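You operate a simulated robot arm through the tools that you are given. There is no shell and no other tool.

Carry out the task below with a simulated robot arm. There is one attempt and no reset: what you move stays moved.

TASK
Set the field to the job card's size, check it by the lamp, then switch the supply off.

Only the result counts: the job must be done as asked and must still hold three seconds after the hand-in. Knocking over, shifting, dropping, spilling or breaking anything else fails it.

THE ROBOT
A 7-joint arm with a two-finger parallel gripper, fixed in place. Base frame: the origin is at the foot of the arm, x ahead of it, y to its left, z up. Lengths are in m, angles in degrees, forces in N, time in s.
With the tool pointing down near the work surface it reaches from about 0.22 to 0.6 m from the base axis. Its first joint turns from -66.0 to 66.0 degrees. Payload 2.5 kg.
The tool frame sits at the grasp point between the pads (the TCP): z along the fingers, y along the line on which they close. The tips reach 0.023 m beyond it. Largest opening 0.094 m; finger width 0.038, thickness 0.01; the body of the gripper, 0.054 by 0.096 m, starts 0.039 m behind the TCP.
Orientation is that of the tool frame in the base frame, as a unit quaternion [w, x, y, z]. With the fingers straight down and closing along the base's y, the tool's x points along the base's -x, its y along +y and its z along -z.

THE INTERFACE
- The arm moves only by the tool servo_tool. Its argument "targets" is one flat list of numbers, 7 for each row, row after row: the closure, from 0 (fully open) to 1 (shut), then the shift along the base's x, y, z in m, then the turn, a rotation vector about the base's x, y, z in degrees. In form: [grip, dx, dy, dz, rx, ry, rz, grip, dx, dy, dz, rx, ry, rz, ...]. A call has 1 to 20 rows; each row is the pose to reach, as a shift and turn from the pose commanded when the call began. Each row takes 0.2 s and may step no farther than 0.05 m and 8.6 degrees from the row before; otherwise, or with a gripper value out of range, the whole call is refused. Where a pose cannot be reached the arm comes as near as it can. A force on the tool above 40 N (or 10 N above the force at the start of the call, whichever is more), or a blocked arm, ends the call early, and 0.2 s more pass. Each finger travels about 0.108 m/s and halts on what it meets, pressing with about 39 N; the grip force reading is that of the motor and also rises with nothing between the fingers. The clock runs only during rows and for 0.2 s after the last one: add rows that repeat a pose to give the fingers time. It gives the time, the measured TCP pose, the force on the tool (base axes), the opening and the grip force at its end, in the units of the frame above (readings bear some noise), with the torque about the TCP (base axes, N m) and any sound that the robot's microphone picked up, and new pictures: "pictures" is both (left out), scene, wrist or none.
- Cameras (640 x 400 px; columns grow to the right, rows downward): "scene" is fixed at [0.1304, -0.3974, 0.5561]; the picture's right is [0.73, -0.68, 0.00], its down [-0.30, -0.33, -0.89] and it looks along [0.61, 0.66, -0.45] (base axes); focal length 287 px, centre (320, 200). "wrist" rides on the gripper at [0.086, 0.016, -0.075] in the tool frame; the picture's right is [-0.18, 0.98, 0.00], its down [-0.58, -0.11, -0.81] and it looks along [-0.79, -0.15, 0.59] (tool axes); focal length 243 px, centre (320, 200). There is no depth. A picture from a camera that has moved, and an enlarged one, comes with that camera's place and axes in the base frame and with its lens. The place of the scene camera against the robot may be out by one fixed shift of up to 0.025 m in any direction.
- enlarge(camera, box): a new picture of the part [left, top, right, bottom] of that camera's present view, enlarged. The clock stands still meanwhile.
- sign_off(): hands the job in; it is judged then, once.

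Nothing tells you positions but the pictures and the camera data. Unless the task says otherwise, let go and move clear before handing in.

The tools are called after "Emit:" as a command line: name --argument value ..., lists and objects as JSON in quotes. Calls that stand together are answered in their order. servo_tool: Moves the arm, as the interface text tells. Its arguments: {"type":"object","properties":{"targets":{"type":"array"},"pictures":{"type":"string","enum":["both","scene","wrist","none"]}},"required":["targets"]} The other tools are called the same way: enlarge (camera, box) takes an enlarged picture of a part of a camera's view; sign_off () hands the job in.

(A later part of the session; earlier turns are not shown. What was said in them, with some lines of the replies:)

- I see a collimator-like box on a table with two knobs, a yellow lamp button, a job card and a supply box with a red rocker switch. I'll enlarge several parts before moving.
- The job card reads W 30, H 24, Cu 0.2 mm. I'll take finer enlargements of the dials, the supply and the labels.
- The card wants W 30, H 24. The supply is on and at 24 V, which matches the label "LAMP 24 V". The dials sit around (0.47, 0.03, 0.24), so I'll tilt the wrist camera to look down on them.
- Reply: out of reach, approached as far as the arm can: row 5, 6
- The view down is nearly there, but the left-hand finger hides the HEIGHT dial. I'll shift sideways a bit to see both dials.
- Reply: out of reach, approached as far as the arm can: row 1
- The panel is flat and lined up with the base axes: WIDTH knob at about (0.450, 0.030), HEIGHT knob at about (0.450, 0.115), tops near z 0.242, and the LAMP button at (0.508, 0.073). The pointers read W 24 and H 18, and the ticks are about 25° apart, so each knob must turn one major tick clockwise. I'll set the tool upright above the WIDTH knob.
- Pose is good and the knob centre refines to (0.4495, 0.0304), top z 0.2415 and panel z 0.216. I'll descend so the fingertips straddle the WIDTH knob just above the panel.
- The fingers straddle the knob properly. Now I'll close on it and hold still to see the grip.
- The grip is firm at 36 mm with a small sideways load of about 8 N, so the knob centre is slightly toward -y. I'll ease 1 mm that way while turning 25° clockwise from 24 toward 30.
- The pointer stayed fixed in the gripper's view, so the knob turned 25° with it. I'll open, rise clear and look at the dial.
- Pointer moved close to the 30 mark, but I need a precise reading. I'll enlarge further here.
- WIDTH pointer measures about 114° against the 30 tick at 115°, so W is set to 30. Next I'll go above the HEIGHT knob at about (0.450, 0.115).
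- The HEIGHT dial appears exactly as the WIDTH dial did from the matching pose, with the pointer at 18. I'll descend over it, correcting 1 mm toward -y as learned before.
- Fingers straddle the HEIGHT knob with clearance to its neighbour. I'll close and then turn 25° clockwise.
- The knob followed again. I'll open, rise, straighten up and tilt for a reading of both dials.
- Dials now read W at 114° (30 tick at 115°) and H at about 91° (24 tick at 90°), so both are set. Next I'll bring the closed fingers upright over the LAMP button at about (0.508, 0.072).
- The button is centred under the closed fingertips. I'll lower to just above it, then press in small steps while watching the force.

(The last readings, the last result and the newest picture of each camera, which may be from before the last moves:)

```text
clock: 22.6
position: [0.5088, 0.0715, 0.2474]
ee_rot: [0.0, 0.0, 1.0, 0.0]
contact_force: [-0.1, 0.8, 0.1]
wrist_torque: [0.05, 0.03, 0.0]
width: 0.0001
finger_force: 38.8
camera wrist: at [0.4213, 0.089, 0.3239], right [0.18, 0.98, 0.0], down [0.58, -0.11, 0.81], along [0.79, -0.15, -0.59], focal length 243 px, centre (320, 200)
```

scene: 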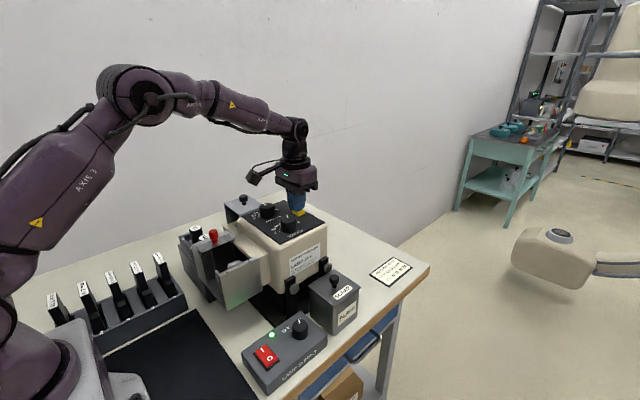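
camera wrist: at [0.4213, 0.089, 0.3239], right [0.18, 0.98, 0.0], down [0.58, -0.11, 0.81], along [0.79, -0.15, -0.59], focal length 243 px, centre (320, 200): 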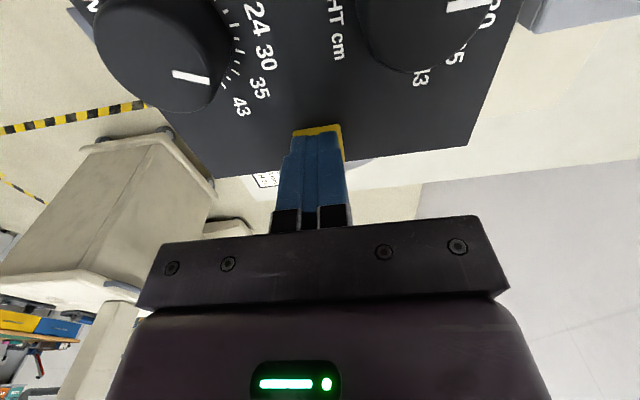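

No contact force yet, so the tips are just at the button. I'll press further in 1 mm steps.

Emit:
servo_tool --targets '[1, 0, 0, -0.001, 0, 0, 0, 1, 0, 0, -0.002, 0, 0, 0, 1, 0, 0, -0.003, 0, 0, 0]'

```text
clock: 23.4
position: [0.5087, 0.0722, 0.2451]
ee_rot: [0.001, -0.001, 1.0, 0.0]
contact_force: [1.5, 1.5, 2.4]
wrist_torque: [0.03, 0.0, 0.02]
width: 0.0001
finger_force: 38.8
heard: click
camera wrist: at [0.421, 0.0888, 0.3212], right [0.18, 0.98, 0.0], down [0.58, -0.11, 0.81], along [0.79, -0.15, -0.59], focal length 243 px, centre (320, 200)
```

scene: 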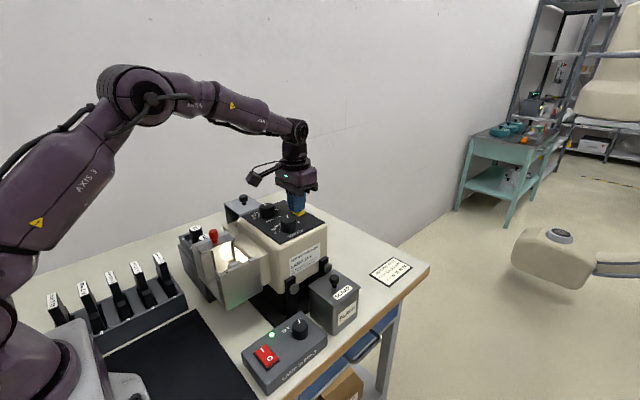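
wrist: 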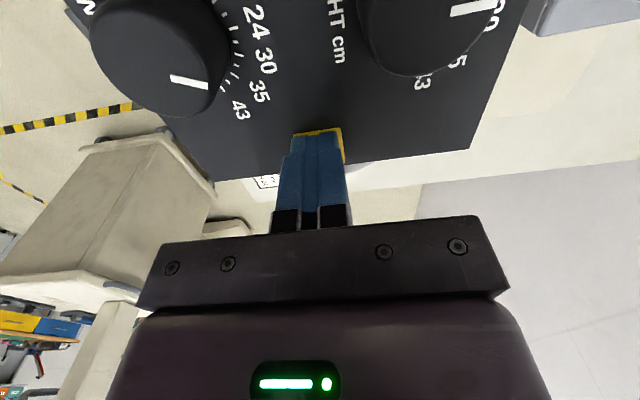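

A click, and the lamp is lit: light falls inside the filter slide holder. I'll enlarge that to check the field.

Emit:
enlarge --camera "scene" --box '[180, 215, 280, 310]'

Emit:
enlarge --camera "scene" --box '[205, 235, 255, 275]'

Emit:
enlarge --camera "scene" --box '[240, 195, 330, 250]'

```text
4.21 times, centred on (230, 262) of scene
camera zoom: at [0.1304, -0.3974, 0.5561], right [0.73, -0.68, 0.0], down [-0.3, -0.33, -0.89], along [0.61, 0.66, -0.45], focal length 1209 px, centre (699, -63)
```

zoom: 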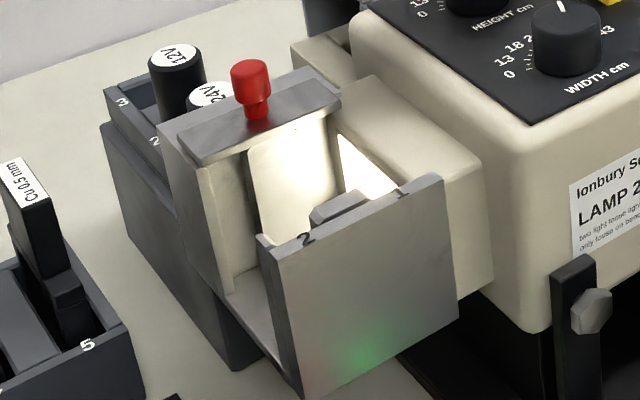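

```text
10.00 times, centred on (230, 255) of scene
camera zoom: at [0.1304, -0.3974, 0.5561], right [0.73, -0.68, 0.0], down [-0.3, -0.33, -0.89], along [0.61, 0.66, -0.45], focal length 2871 px, centre (1220, -350)
```

zoom: 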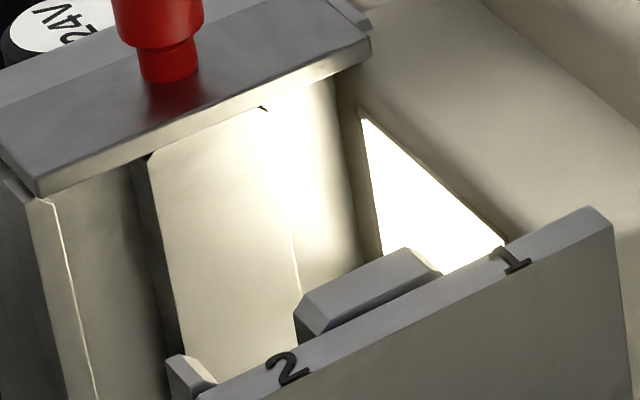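

```text
7.11 times, centred on (285, 222) of scene
camera zoom: at [0.1304, -0.3974, 0.5561], right [0.73, -0.68, 0.0], down [-0.3, -0.33, -0.89], along [0.61, 0.66, -0.45], focal length 2042 px, centre (569, 40)
```

zoom: 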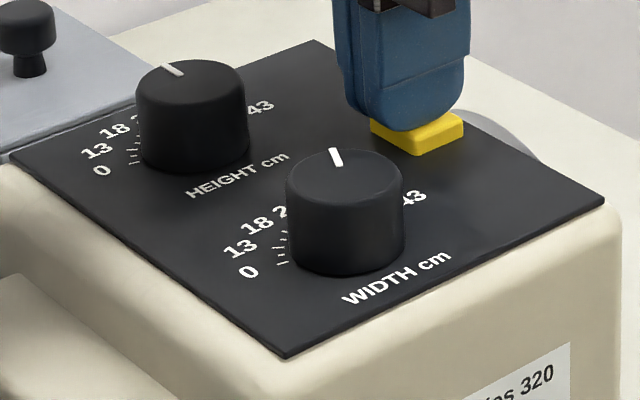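

Lamp is lit and shines out of the collimator face toward the filter rails. I'll release the button and see whether the light stays on.

Emit:
servo_tool --targets '[1, 0, 0, 0.02, 0, 0, 0, 1, 0, 0, 0.05, 0, 0, 0]'

Emit:
enlarge --camera "scene" --box '[180, 215, 280, 310]'

```text
clock: 24.0
position: [0.5086, 0.0708, 0.2954]
ee_rot: [0.0, -0.002, 1.0, 0.0]
contact_force: [0.3, -0.5, -0.8]
wrist_torque: [-0.01, 0.01, -0.03]
width: 0.0
finger_force: 39.0
camera wrist: at [0.4215, 0.0887, 0.3713], right [0.18, 0.98, 0.0], down [0.58, -0.11, 0.81], along [0.79, -0.15, -0.59], focal length 243 px, centre (320, 200)
```

scene: 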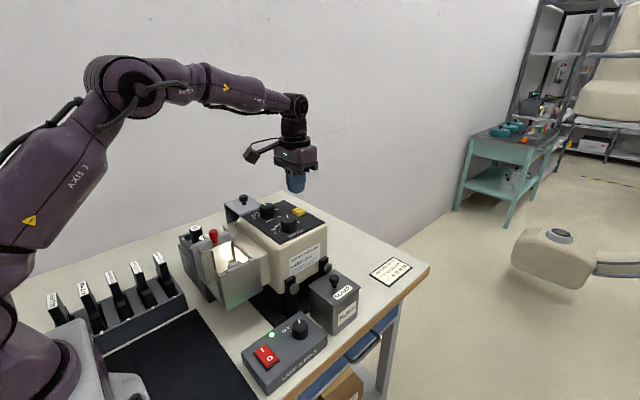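
wrist: 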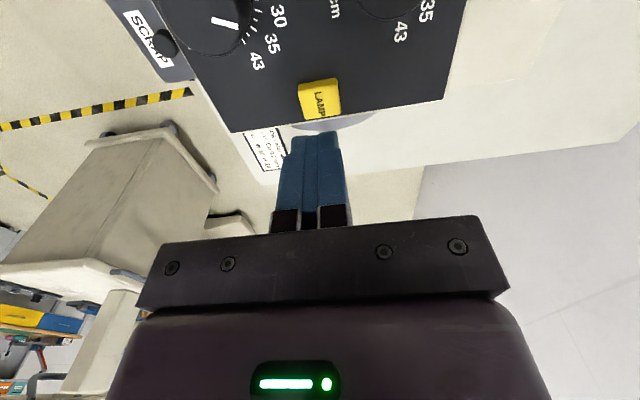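

```text
4.21 times, centred on (230, 262) of scene
camera zoom: at [0.1304, -0.3974, 0.5561], right [0.73, -0.68, 0.0], down [-0.3, -0.33, -0.89], along [0.61, 0.66, -0.45], focal length 1209 px, centre (699, -63)
```

zoom: 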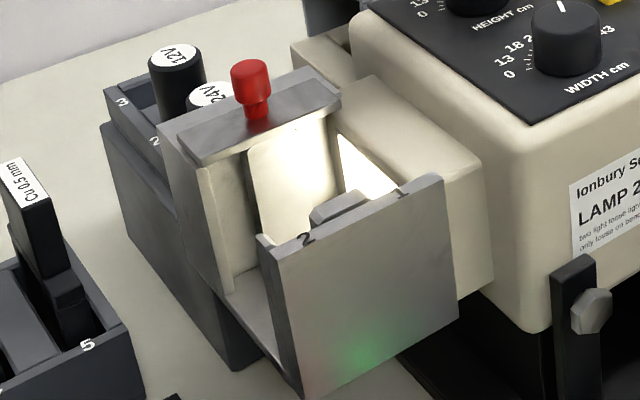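

The lamp stays lit after the click. I'll lift away and look down on the lit rails with the wrist camera, on the way to the supply box.

Emit:
servo_tool --targets '[1, -0.01, 0, 0.04, 0, 0, 0, 1, -0.035, 0, 0.08, 0, 6, 0, 1, -0.07, 0, 0.095, 0, 12, 0, 1, -0.105, 0, 0.095, 0, 18, 0, 1, -0.14, 0, 0.095, 0, 24, 0, 1, -0.17, 0, 0.095, 0, 30, 0, 1, -0.17, 0, 0.095, 0, 30, 0]'

Emit:
enlarge --camera "wrist" --box '[220, 0, 480, 160]'

```text
clock: 25.6
position: [0.337, 0.0713, 0.3911]
ee_rot: [-0.26, -0.001, 0.966, 0.0]
contact_force: [0.6, 0.0, -0.4]
wrist_torque: [0.01, -0.01, -0.02]
width: 0.0
finger_force: 39.3
camera wrist: at [0.2994, 0.0888, 0.4998], right [0.16, 0.98, -0.09], down [0.91, -0.11, 0.41], along [0.39, -0.15, -0.91], focal length 243 px, centre (320, 200)
```

scene: 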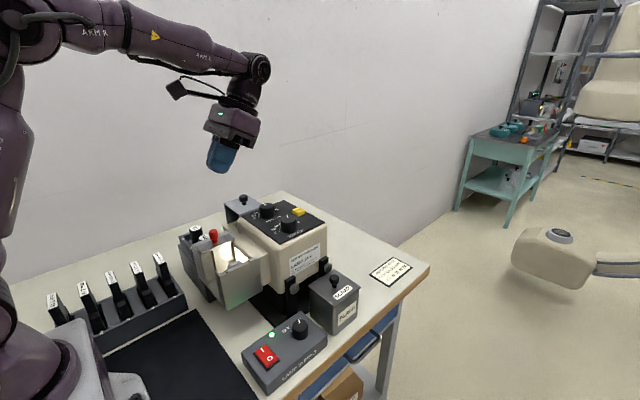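
wrist: 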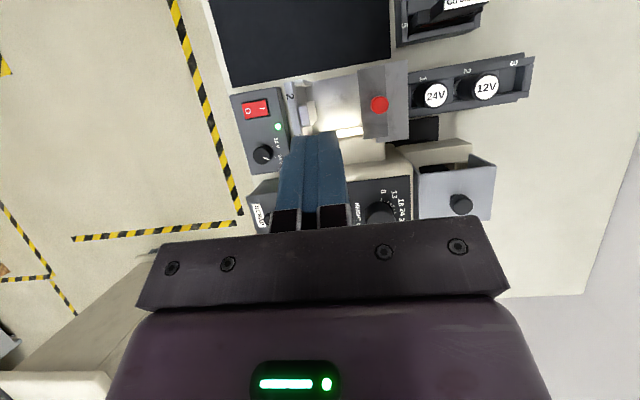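

```text
2.46 times, centred on (350, 80) of wrist
camera zoom: at [0.2994, 0.0888, 0.4998], right [0.16, 0.98, -0.09], down [0.91, -0.11, 0.41], along [0.39, -0.15, -0.91], focal length 597 px, centre (246, 495)
```

zoom: 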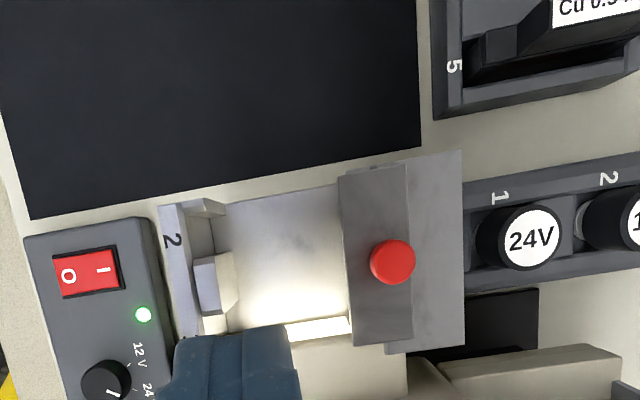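

The lamp is still lit and floods the rails. I'll check the area in front for any projected field outline before going to the supply.

Emit:
enlarge --camera "scene" --box '[90, 220, 290, 400]'

Emit:
enlarge --camera "wrist" --box '[290, 80, 410, 150]'

Emit:
enlarge --camera "wrist" --box '[225, 80, 305, 180]'

```text
2.22 times, centred on (190, 310) of scene
camera zoom: at [0.1304, -0.3974, 0.5561], right [0.73, -0.68, 0.0], down [-0.3, -0.33, -0.89], along [0.61, 0.66, -0.45], focal length 638 px, centre (609, -44)
```

zoom: 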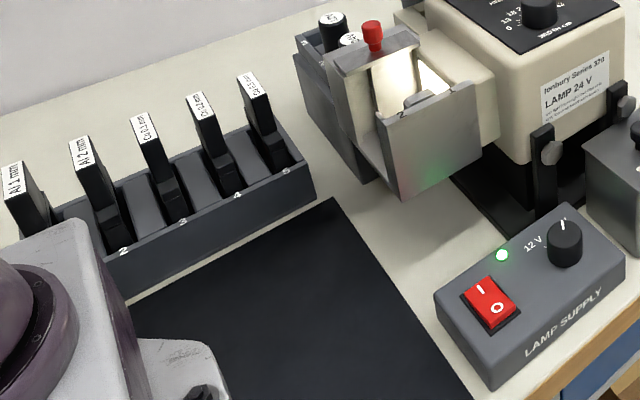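

```text
5.33 times, centred on (350, 115) of wrist
camera zoom: at [0.2994, 0.0888, 0.4998], right [0.16, 0.98, -0.09], down [0.91, -0.11, 0.41], along [0.39, -0.15, -0.91], focal length 1294 px, centre (160, 653)
```

zoom: 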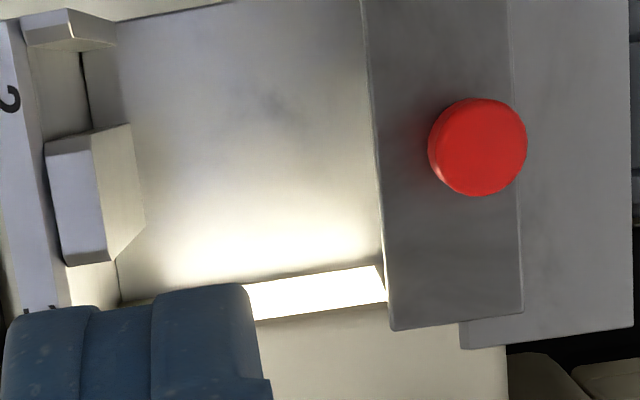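

```text
4.00 times, centred on (265, 130) of wrist
camera zoom: at [0.2994, 0.0888, 0.4998], right [0.16, 0.98, -0.09], down [0.91, -0.11, 0.41], along [0.39, -0.15, -0.91], focal length 970 px, centre (540, 480)
```

zoom: 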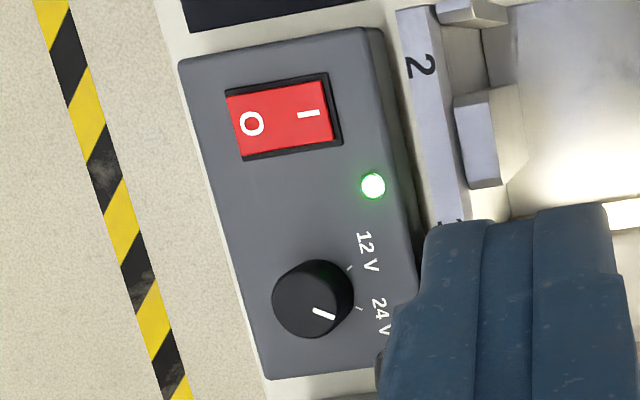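

The rocker on the supply is at about (0.3045, -0.0715, 0.047), with the O half toward -y at y about -0.083. I'll move upright above the O half.

Emit:
servo_tool --targets '[1, -0.006, -0.031, 0, 0, -6, 0, 1, -0.012, -0.062, 0, 0, -12, 0, 1, -0.019, -0.093, 0, 0, -18, 0, 1, -0.026, -0.124, 0, 0, -24, 0, 1, -0.0325, -0.1543, 0, 0, -30, 0, 1, -0.0325, -0.1543, -0.045, 0, -30, 0, 1, -0.0325, -0.1543, -0.09, 0, -30, 0, 1, -0.0325, -0.1543, -0.135, 0, -30, 0, 1, -0.0325, -0.1543, -0.18, 0, -30, 0, 1, -0.0325, -0.1543, -0.225, 0, -30, 0, 1, -0.0325, -0.1543, -0.245, 0, -30, 0, 1, -0.0325, -0.1543, -0.245, 0, -30, 0]'

Emit:
enlarge --camera "wrist" --box '[250, 20, 420, 150]'

Emit:
enlarge --camera "scene" --box '[230, 290, 340, 400]'

```text
clock: 28.2
position: [0.3052, -0.0834, 0.1469]
ee_rot: [-0.001, 0.0, 1.0, 0.0]
contact_force: [-0.2, 0.7, -0.2]
wrist_torque: [-0.03, 0.0, 0.01]
width: 0.0002
finger_force: 38.5
camera wrist: at [0.2184, -0.0657, 0.2218], right [0.18, 0.98, 0.0], down [0.58, -0.11, 0.81], along [0.79, -0.15, -0.59], focal length 243 px, centre (320, 200)
```

scene: 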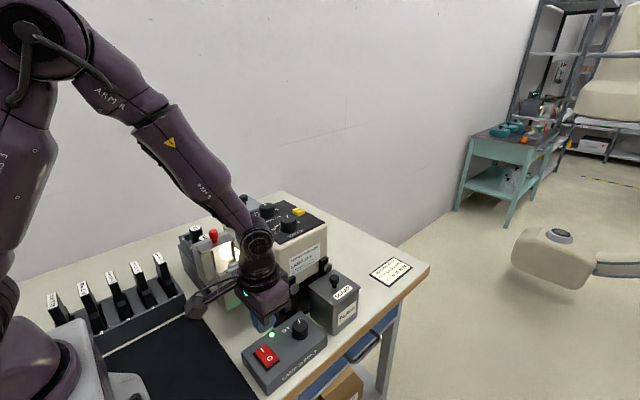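
wrist: 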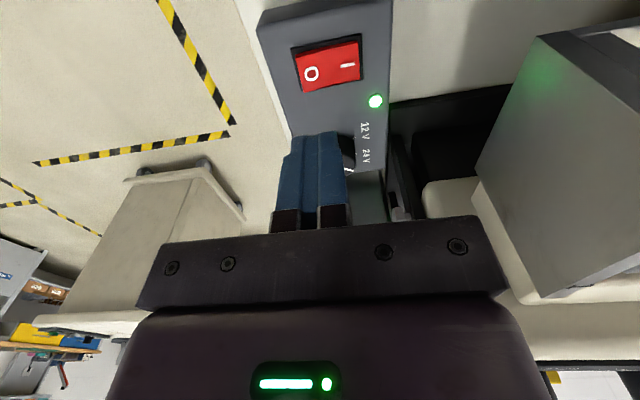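

```text
3.08 times, centred on (335, 85) of wrist
camera zoom: at [0.2184, -0.0657, 0.2218], right [0.18, 0.98, 0.0], down [0.58, -0.11, 0.81], along [0.79, -0.15, -0.59], focal length 746 px, centre (274, 554)
```

zoom: 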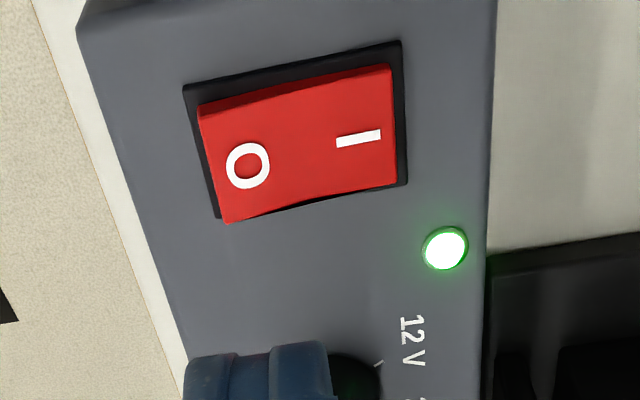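

```text
3.64 times, centred on (285, 345) of scene
camera zoom: at [0.1304, -0.3974, 0.5561], right [0.73, -0.68, 0.0], down [-0.3, -0.33, -0.89], along [0.61, 0.66, -0.45], focal length 1044 px, centre (447, -327)
```

zoom: 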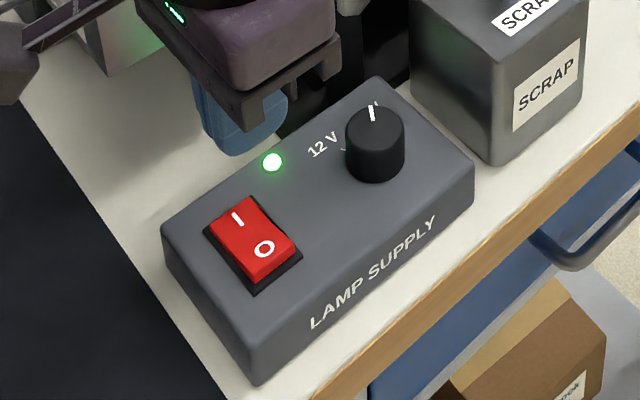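

The O half centre refines to about (0.3015, -0.086), its raised edge near z 0.05. I'll lower to just above and then press in small steps.

Emit:
servo_tool --targets '[1, -0.0037, -0.0026, -0.03, 0, 0, 0, 1, -0.0037, -0.0026, -0.055, 0, 0, 0, 1, -0.0037, -0.0026, -0.066, 0, 0, 0, 1, -0.0037, -0.0026, -0.069, 0, 0, 0, 1, -0.0037, -0.0026, -0.071, 0, 0, 0]'

Emit:
enlarge --camera "scene" --box '[230, 290, 340, 400]'

Emit:
enlarge --camera "wrist" --box '[250, 40, 400, 200]'

```text
clock: 29.4
position: [0.3017, -0.0859, 0.0744]
ee_rot: [0.0, 0.0, 1.0, 0.0]
contact_force: [0.2, 0.4, -0.2]
wrist_torque: [-0.03, -0.02, 0.02]
width: 0.0002
finger_force: 39.1
camera wrist: at [0.2147, -0.0684, 0.1503], right [0.18, 0.98, 0.0], down [0.58, -0.11, 0.81], along [0.79, -0.15, -0.59], focal length 243 px, centre (320, 200)
```

scene: 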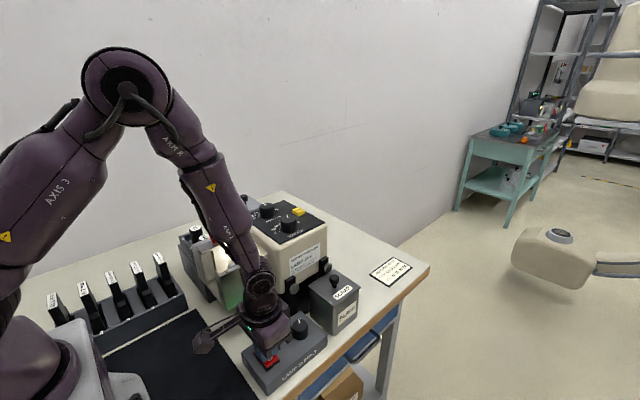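
wrist: 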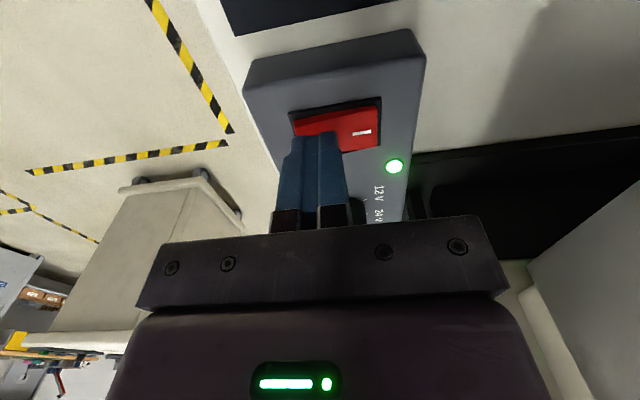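

```text
3.64 times, centred on (285, 345) of scene
camera zoom: at [0.1304, -0.3974, 0.5561], right [0.73, -0.68, 0.0], down [-0.3, -0.33, -0.89], along [0.61, 0.66, -0.45], focal length 1044 px, centre (447, -327)
```

zoom: 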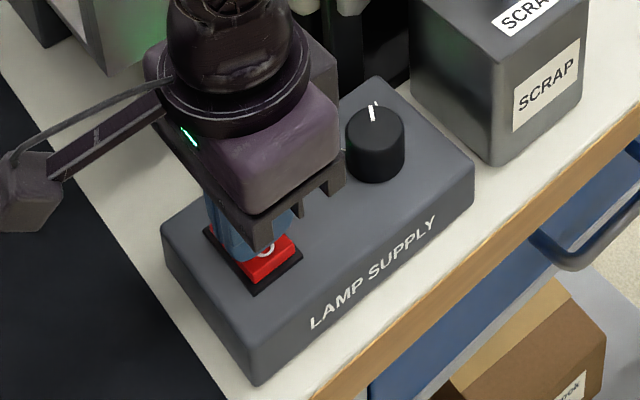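

```text
2.50 times, centred on (325, 120) of wrist
camera zoom: at [0.2147, -0.0684, 0.1503], right [0.18, 0.98, 0.0], down [0.58, -0.11, 0.81], along [0.79, -0.15, -0.59], focal length 606 px, centre (308, 400)
```

zoom: 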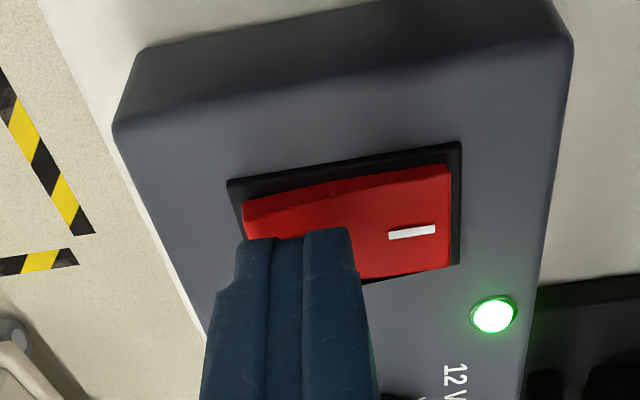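

Fingertips are right over the O half. I'll press down slowly now.

Emit:
servo_tool --targets '[1, 0, 0, -0.0015, 0, 0, 0, 1, 0, 0, -0.003, 0, 0, 0, 1, 0, 0, -0.0045, 0, 0, 0]' --pictures "wrist"

```text
clock: 30.2
position: [0.3025, -0.0857, 0.0707]
ee_rot: [0.0, 0.0, 1.0, -0.001]
contact_force: [-0.8, -0.7, 0.8]
wrist_torque: [0.01, 0.03, 0.01]
width: 0.0001
finger_force: 39.1
camera wrist: at [0.2145, -0.0682, 0.1459], right [0.18, 0.98, 0.0], down [0.58, -0.11, 0.81], along [0.79, -0.15, -0.59], focal length 243 px, centre (320, 200)
```

wrist: 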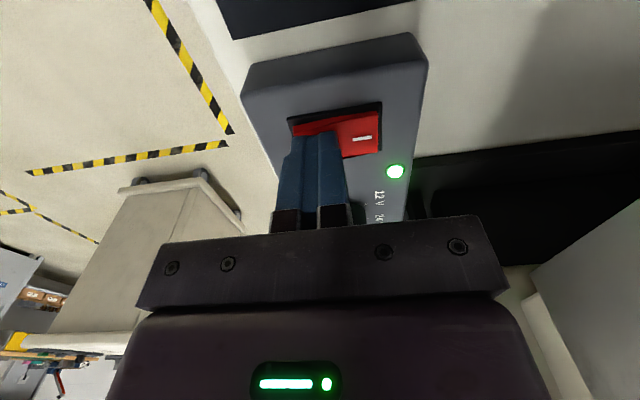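

Emit:
servo_tool --targets '[1, 0, 0, -0.001, 0, 0, 0, 1, 0, 0, -0.002, 0, 0, 0, 1, 0, 0, -0.003, 0, 0, 0]' --pictures "wrist"

```text
clock: 31.0
position: [0.302, -0.0855, 0.0685]
ee_rot: [-0.001, 0.0, 1.0, 0.0]
contact_force: [-0.7, 1.1, 0.6]
wrist_torque: [0.0, 0.0, 0.01]
width: 0.0
finger_force: 39.5
camera wrist: at [0.2145, -0.0684, 0.143], right [0.18, 0.98, 0.0], down [0.58, -0.11, 0.81], along [0.79, -0.15, -0.59], focal length 243 px, centre (320, 200)
```

wrist: 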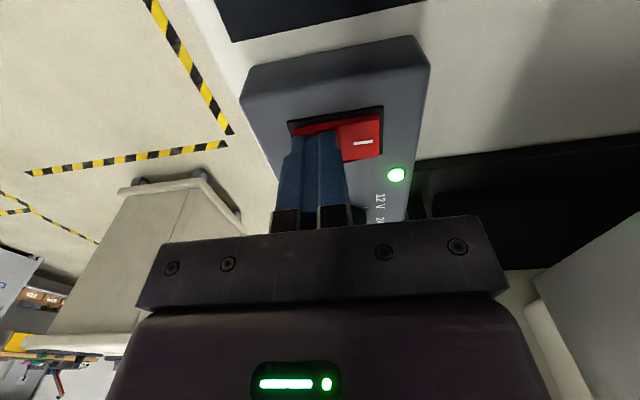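

Still no contact at tip z 0.0455; continuing down in 1 mm steps.

Emit:
servo_tool --targets '[1, 0, 0, -0.001, 0, 0, 0, 1, 0, 0, -0.002, 0, 0, 0, 1, 0, 0, -0.003, 0, 0, 0]' --pictures "wrist"

```text
clock: 31.8
position: [0.3021, -0.0869, 0.0647]
ee_rot: [0.0, 0.001, 1.0, 0.0]
contact_force: [-7.7, -2.7, 27.4]
wrist_torque: [0.2, 0.1, 0.08]
width: 0.0
finger_force: 39.1
camera wrist: at [0.2145, -0.0685, 0.1408], right [0.18, 0.98, 0.0], down [0.58, -0.11, 0.81], along [0.79, -0.15, -0.59], focal length 243 px, centre (320, 200)
```

wrist: 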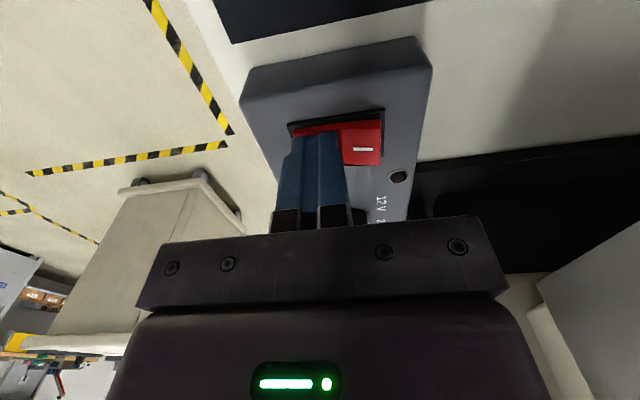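

The green LED has gone out, so the supply is off. I'll lift straight up and check everything.

Emit:
servo_tool --targets '[1, 0, 0, 0.01, 0, 0, 0, 1, 0, 0, 0.04, 0, 0, 0, 1, 0, 0, 0.085, 0, 0, 0, 1, 0, 0, 0.13, 0, 0, 0, 1, 0, 0, 0.175, 0, 0, 0, 1, -0.02, 0, 0.22, 0, 0, 0, 1, -0.03, 0, 0.265, 0, 0, 0, 1, -0.03, 0, 0.3, 0, 0, 0, 1, -0.03, 0, 0.3, 0, 0, 0]'

Emit:
enlarge --camera "scene" --box '[230, 290, 340, 400]'

Emit:
enlarge --camera "scene" --box '[170, 180, 350, 310]'

Emit:
enlarge --camera "wrist" --box '[220, 0, 420, 130]'

```text
clock: 33.8
position: [0.271, -0.0857, 0.3649]
ee_rot: [-0.001, 0.0, 1.0, -0.001]
contact_force: [0.3, 0.3, 0.2]
wrist_torque: [-0.02, -0.02, -0.01]
width: 0.0
finger_force: 38.8
camera wrist: at [0.1841, -0.0682, 0.4396], right [0.18, 0.98, 0.0], down [0.58, -0.11, 0.81], along [0.79, -0.15, -0.59], focal length 243 px, centre (320, 200)
```

scene: 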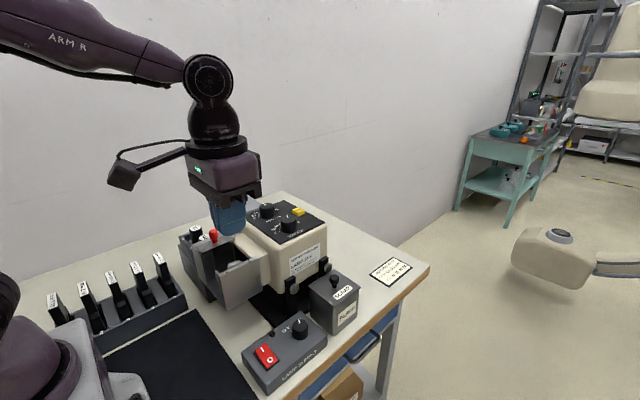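
wrist: 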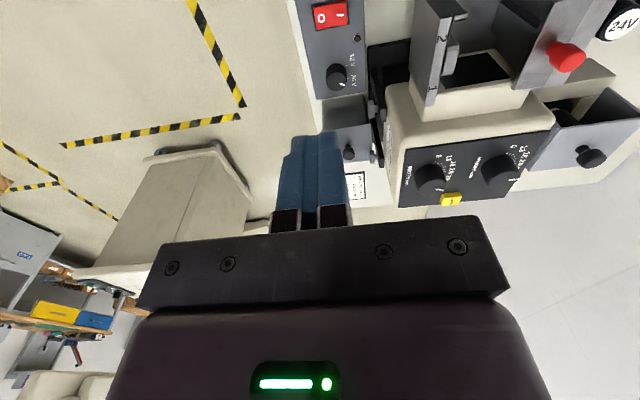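

```text
3.64 times, centred on (285, 345) of scene
camera zoom: at [0.1303, -0.3974, 0.5561], right [0.73, -0.68, 0.0], down [-0.3, -0.33, -0.89], along [0.61, 0.66, -0.45], focal length 1044 px, centre (447, -327)
```

zoom: 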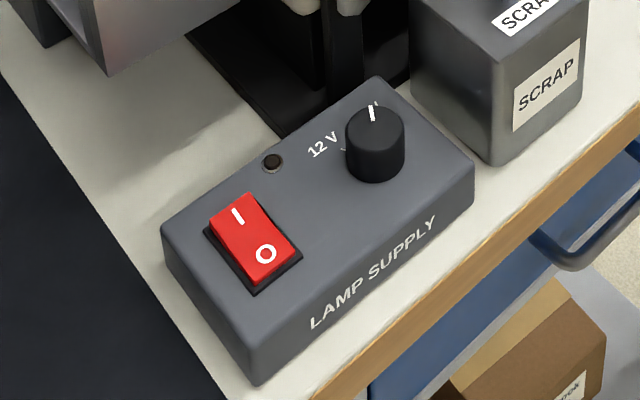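

```text
3.08 times, centred on (260, 245) of scene
camera zoom: at [0.1303, -0.3974, 0.5561], right [0.73, -0.68, 0.0], down [-0.3, -0.33, -0.89], along [0.61, 0.66, -0.45], focal length 884 px, centre (505, 62)
```

zoom: 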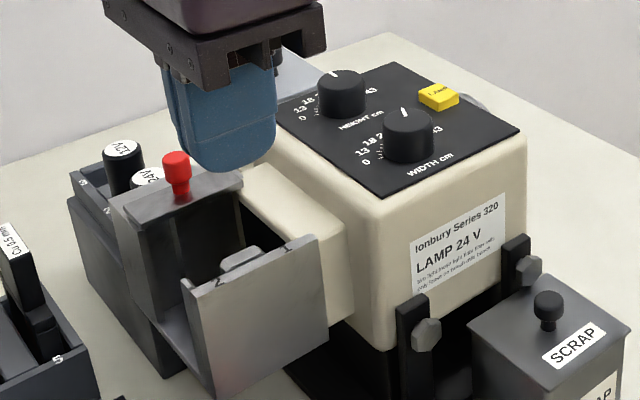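

```text
3.08 times, centred on (320, 65) of wrist
camera zoom: at [0.1841, -0.0682, 0.4396], right [0.18, 0.98, 0.0], down [0.58, -0.11, 0.81], along [0.79, -0.15, -0.59], focal length 746 px, centre (320, 615)
```

zoom: 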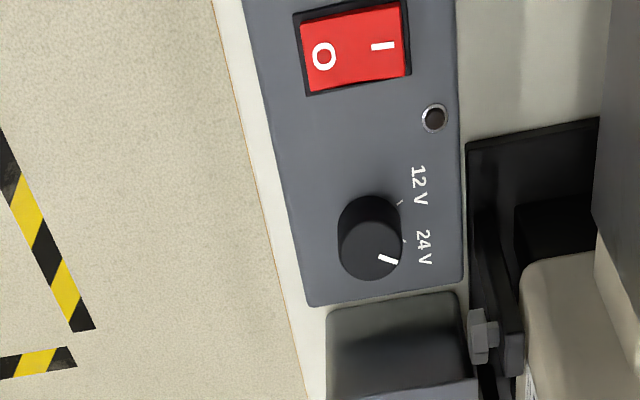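

Supply is off (LED dark, rocker on O), lamp is off, and nothing else has shifted. Before handing in, I'll take one more careful look at both dials with the fingers open.

Emit:
servo_tool --targets '[0.8, 0.01, 0.01, 0.02, 0, 0, 0, 0.5, 0.037, 0.043, 0.023, 0, 6, 0, 0.2, 0.065, 0.076, 0.023, 0, 12, 0, 0, 0.093, 0.109, 0.023, 0, 18, 0, 0, 0.121, 0.142, 0.023, 0, 24, 0, 0, 0.149, 0.172, 0.023, 0, 30, 0, 0, 0.149, 0.172, 0.023, 0, 30, 0]' --pictures "wrist"

Emit:
enlarge --camera "wrist" --box '[265, 135, 325, 190]'

Emit:
enlarge --camera "wrist" --box '[335, 125, 395, 180]'

```text
clock: 35.4
position: [0.42, 0.0866, 0.3873]
ee_rot: [-0.259, 0.0, 0.966, 0.0]
contact_force: [0.8, 0.1, -0.4]
wrist_torque: [0.02, 0.0, -0.02]
width: 0.0939
finger_force: 0.0
camera wrist: at [0.3815, 0.1044, 0.4961], right [0.16, 0.98, -0.09], down [0.91, -0.11, 0.41], along [0.39, -0.15, -0.91], focal length 243 px, centre (320, 200)
```

wrist: 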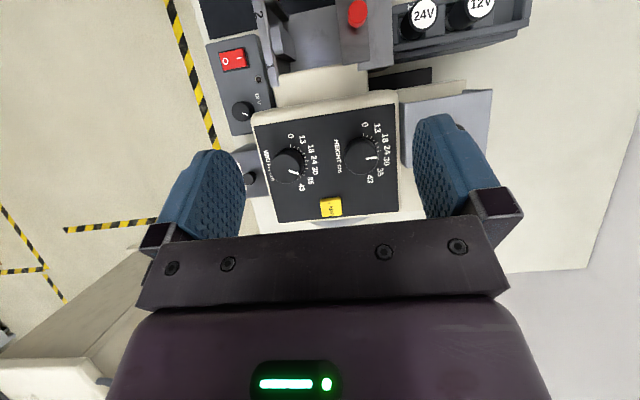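

```text
7.27 times, centred on (295, 162) of wrist
camera zoom: at [0.3815, 0.1044, 0.4961], right [0.16, 0.98, -0.09], down [0.91, -0.11, 0.41], along [0.39, -0.15, -0.91], focal length 1764 px, centre (502, 473)
```

zoom: 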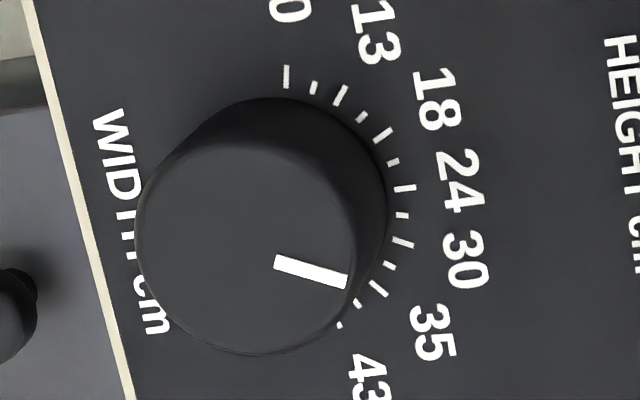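

```text
7.27 times, centred on (365, 152) of wrist
camera zoom: at [0.3815, 0.1044, 0.4961], right [0.16, 0.98, -0.09], down [0.91, -0.11, 0.41], along [0.39, -0.15, -0.91], focal length 1764 px, centre (-7, 546)
```

zoom: 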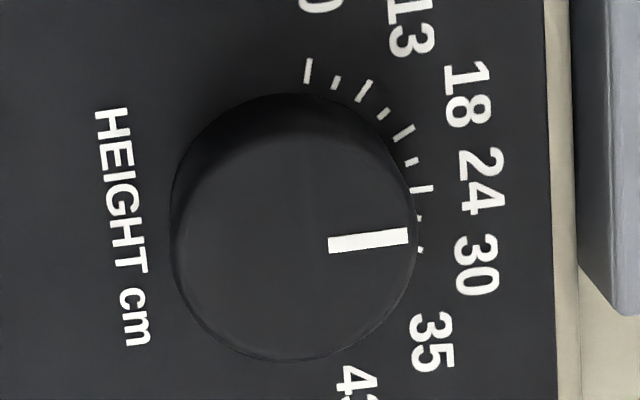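

The careful reading puts the WIDTH pointer at 114.9° (30 tick at 115°) and the HEIGHT pointer at 89.9° (24 tick at 90°). The lamp was lit with that setting, the supply is now off, and the open gripper is well clear, so I'm handing in.

Emit:
sign_off

```text
The job is handed in.
```

The field is set to W 30 and H 24 as on the job card, the lamp check is done, and the supply is off. I have handed the job in.

- **Field:** on the last close look, the WIDTH pointer sat on the 30 mark and the HEIGHT pointer on the 24 mark, each within about a degree.
- **Lamp check:** I pressed LAMP with the field set and the supply at 24 V. It clicked, lit the filter rails and stayed lit after I released it. I saw no size scale in the light, so the size itself is confirmed only by the dial marks.
- **Supply:** the rocker is on O, and both the green light and the lamp are out.

The card also lists a Cu 0.2 mm filter. The task did not ask for it, so I left the filters where they were. Nothing else looked moved in the last pictures, and the gripper was open and clear at the hand-in.
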